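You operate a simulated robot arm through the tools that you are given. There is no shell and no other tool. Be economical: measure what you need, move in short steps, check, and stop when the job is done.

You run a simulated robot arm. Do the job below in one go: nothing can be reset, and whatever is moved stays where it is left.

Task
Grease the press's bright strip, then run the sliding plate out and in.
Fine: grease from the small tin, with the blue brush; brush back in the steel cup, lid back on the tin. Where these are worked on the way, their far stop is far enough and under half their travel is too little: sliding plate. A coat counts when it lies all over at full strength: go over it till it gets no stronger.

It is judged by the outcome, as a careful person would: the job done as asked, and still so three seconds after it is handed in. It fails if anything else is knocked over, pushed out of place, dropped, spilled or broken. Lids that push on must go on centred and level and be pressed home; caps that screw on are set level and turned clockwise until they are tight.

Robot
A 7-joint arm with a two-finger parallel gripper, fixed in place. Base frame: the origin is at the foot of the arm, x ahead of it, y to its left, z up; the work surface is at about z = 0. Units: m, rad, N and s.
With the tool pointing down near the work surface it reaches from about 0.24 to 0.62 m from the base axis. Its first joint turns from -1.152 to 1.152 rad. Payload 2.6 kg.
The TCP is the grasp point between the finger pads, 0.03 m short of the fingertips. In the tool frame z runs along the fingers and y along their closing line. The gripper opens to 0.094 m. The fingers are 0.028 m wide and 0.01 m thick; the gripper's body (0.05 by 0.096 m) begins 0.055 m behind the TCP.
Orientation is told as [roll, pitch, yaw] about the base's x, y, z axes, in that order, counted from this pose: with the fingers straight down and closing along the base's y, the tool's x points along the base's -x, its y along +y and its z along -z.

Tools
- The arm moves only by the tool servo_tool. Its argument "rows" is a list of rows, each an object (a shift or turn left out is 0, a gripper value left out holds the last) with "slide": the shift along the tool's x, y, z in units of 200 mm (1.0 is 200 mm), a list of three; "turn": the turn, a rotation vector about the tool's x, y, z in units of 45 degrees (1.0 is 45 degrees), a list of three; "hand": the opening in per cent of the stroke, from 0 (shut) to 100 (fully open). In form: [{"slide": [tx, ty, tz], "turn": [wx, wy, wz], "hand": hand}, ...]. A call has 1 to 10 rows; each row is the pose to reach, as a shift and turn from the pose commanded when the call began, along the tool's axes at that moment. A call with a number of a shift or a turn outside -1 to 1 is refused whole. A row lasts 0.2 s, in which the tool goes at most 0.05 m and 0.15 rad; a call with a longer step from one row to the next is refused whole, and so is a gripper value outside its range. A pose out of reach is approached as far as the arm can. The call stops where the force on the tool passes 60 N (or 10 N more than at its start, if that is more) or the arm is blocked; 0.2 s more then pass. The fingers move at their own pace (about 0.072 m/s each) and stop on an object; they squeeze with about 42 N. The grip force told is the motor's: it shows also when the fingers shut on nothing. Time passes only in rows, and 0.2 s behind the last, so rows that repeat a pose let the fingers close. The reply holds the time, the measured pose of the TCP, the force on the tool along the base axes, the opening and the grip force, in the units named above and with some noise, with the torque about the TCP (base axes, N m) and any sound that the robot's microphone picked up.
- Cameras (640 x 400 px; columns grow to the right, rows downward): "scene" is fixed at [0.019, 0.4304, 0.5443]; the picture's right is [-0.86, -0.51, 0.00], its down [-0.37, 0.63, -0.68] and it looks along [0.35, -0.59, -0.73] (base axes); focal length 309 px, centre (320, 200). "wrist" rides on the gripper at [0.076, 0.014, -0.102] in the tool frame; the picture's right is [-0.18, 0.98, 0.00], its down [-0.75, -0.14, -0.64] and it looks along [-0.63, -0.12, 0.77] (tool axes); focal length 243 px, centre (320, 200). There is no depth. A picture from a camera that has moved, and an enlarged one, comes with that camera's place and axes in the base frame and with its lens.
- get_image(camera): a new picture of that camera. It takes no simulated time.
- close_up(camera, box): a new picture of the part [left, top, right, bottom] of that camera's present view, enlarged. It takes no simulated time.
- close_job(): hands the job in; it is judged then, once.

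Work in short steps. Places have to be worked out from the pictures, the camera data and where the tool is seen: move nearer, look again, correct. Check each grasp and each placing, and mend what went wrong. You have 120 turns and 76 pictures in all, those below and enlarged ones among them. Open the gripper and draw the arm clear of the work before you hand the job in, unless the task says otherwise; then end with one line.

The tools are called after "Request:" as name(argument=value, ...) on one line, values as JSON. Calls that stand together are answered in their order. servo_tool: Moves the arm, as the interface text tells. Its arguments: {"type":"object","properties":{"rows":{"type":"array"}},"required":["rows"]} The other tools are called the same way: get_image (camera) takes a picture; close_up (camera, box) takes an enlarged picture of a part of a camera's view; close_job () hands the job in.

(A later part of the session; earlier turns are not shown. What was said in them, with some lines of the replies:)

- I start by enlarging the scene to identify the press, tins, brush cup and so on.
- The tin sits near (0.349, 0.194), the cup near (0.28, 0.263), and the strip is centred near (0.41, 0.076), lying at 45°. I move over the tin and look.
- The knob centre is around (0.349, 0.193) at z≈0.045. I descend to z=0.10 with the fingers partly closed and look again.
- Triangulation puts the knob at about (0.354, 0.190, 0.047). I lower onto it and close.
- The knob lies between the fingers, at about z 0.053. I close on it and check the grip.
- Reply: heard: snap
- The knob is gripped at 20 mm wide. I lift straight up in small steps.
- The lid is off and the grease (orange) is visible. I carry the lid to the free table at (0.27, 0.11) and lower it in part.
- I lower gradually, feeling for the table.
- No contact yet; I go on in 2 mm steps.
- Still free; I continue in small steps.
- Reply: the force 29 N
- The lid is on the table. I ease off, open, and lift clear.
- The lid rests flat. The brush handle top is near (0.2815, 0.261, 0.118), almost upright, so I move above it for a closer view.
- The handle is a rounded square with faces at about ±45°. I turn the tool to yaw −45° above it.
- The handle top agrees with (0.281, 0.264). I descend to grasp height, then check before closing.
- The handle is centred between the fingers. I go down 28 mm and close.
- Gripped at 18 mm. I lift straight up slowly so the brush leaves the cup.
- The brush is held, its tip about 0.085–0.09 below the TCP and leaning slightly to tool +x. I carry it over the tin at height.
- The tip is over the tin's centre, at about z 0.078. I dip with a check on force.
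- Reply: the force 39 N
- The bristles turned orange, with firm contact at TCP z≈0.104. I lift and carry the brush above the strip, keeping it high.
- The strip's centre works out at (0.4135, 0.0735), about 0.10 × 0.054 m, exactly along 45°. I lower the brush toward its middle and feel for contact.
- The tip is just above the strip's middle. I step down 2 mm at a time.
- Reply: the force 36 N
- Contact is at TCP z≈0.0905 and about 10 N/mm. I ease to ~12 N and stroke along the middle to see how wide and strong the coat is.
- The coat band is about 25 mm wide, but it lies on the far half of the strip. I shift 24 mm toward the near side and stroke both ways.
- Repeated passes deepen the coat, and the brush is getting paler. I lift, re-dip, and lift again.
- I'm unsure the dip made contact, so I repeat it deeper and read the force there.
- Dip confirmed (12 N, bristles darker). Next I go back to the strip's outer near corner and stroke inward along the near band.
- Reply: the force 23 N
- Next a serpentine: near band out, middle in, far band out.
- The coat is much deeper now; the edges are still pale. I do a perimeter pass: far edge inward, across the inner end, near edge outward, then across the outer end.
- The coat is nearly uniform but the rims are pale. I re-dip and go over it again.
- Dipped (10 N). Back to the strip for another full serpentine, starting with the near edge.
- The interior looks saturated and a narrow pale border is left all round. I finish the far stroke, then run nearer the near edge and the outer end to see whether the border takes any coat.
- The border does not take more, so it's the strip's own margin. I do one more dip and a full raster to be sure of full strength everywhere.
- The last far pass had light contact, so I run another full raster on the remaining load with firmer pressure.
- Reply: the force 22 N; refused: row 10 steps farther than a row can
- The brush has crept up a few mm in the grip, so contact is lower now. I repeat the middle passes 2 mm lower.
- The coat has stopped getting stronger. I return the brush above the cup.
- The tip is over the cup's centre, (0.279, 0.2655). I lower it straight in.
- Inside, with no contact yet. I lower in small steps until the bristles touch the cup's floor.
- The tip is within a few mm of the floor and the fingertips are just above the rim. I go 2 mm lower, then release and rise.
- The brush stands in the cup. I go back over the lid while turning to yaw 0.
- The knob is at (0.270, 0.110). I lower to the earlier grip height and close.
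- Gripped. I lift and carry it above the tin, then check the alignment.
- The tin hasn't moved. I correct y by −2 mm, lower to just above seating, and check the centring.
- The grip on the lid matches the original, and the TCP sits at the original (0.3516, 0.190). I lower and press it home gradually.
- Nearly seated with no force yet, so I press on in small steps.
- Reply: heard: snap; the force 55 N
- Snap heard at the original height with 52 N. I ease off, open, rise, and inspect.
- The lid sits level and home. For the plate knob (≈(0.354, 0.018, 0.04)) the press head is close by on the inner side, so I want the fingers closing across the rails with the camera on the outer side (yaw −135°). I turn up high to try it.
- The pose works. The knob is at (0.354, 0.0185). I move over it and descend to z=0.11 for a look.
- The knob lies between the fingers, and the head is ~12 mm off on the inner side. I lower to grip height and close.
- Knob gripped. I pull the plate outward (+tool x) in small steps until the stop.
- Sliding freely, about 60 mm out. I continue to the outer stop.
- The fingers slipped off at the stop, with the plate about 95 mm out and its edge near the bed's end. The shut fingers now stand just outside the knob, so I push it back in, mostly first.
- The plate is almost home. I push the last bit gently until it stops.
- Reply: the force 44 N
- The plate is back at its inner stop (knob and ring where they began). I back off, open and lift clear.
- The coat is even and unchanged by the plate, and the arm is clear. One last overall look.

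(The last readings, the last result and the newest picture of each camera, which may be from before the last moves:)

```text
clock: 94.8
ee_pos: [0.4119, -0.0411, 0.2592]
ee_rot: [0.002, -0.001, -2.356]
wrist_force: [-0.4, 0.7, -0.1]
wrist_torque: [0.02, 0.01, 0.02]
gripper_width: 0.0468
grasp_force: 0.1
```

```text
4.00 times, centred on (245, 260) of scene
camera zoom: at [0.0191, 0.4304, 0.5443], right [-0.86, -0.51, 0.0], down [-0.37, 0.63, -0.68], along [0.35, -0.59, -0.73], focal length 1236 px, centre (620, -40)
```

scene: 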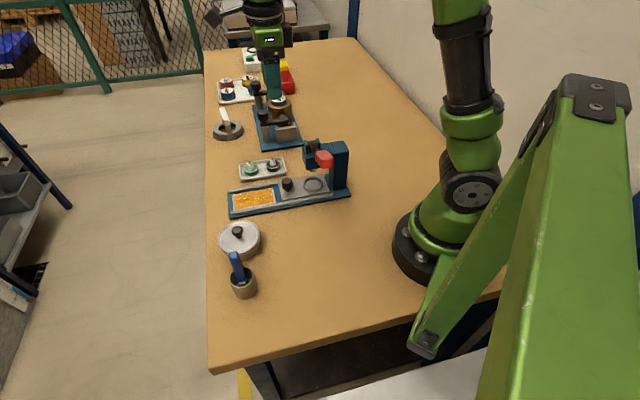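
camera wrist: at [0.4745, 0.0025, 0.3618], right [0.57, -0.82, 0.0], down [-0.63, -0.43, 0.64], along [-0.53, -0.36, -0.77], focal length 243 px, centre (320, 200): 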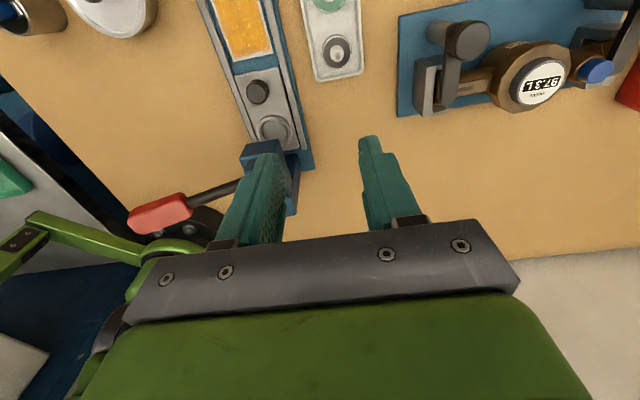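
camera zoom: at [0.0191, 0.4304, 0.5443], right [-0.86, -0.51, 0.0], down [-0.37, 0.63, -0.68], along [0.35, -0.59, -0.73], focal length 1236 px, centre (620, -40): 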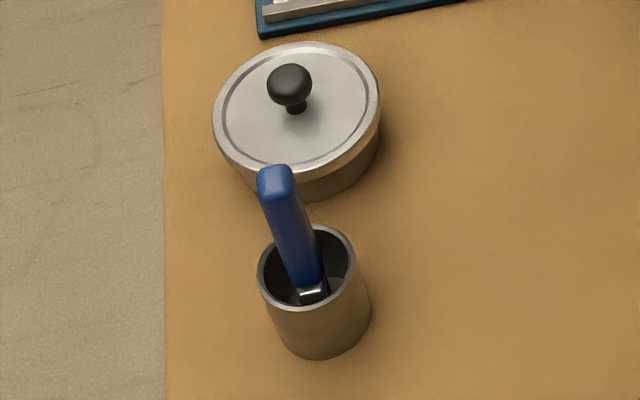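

Before handing in, I check the far objects for any other tin.

Request:
close_up(camera="scene", box=[200, 40, 310, 150])

```text
3.64 times, centred on (255, 95) of scene
camera zoom: at [0.0191, 0.4304, 0.5443], right [-0.86, -0.51, 0.0], down [-0.37, 0.63, -0.68], along [0.35, -0.59, -0.73], focal length 1123 px, centre (556, 582)
```

zoom: 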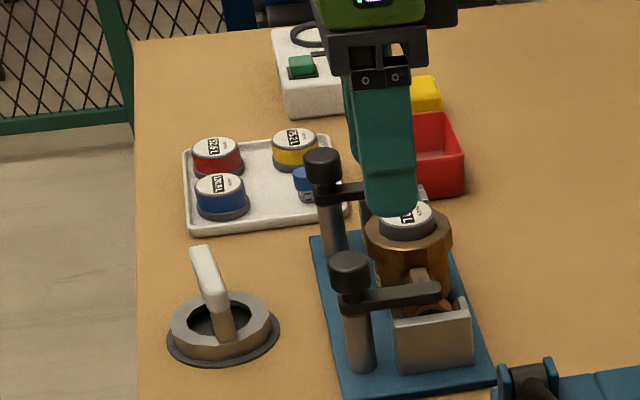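

The others are labelled caps, a valve and a lever, and none of them is a grease tin. Everything asked is done and in place, so I hand it in.

Request:
close_job()

```text
The job is handed in.
```

The press's strip is greased evenly from the small tin until it got no stronger, apart from a thin pale margin all round that took no more grease. The sliding plate went out about 95 mm, where my fingers slipped off its knob (I took that as the far stop), and back to its inner stop; the blue brush is in the steel cup, the lid snapped home on the tin, and the arm is clear.
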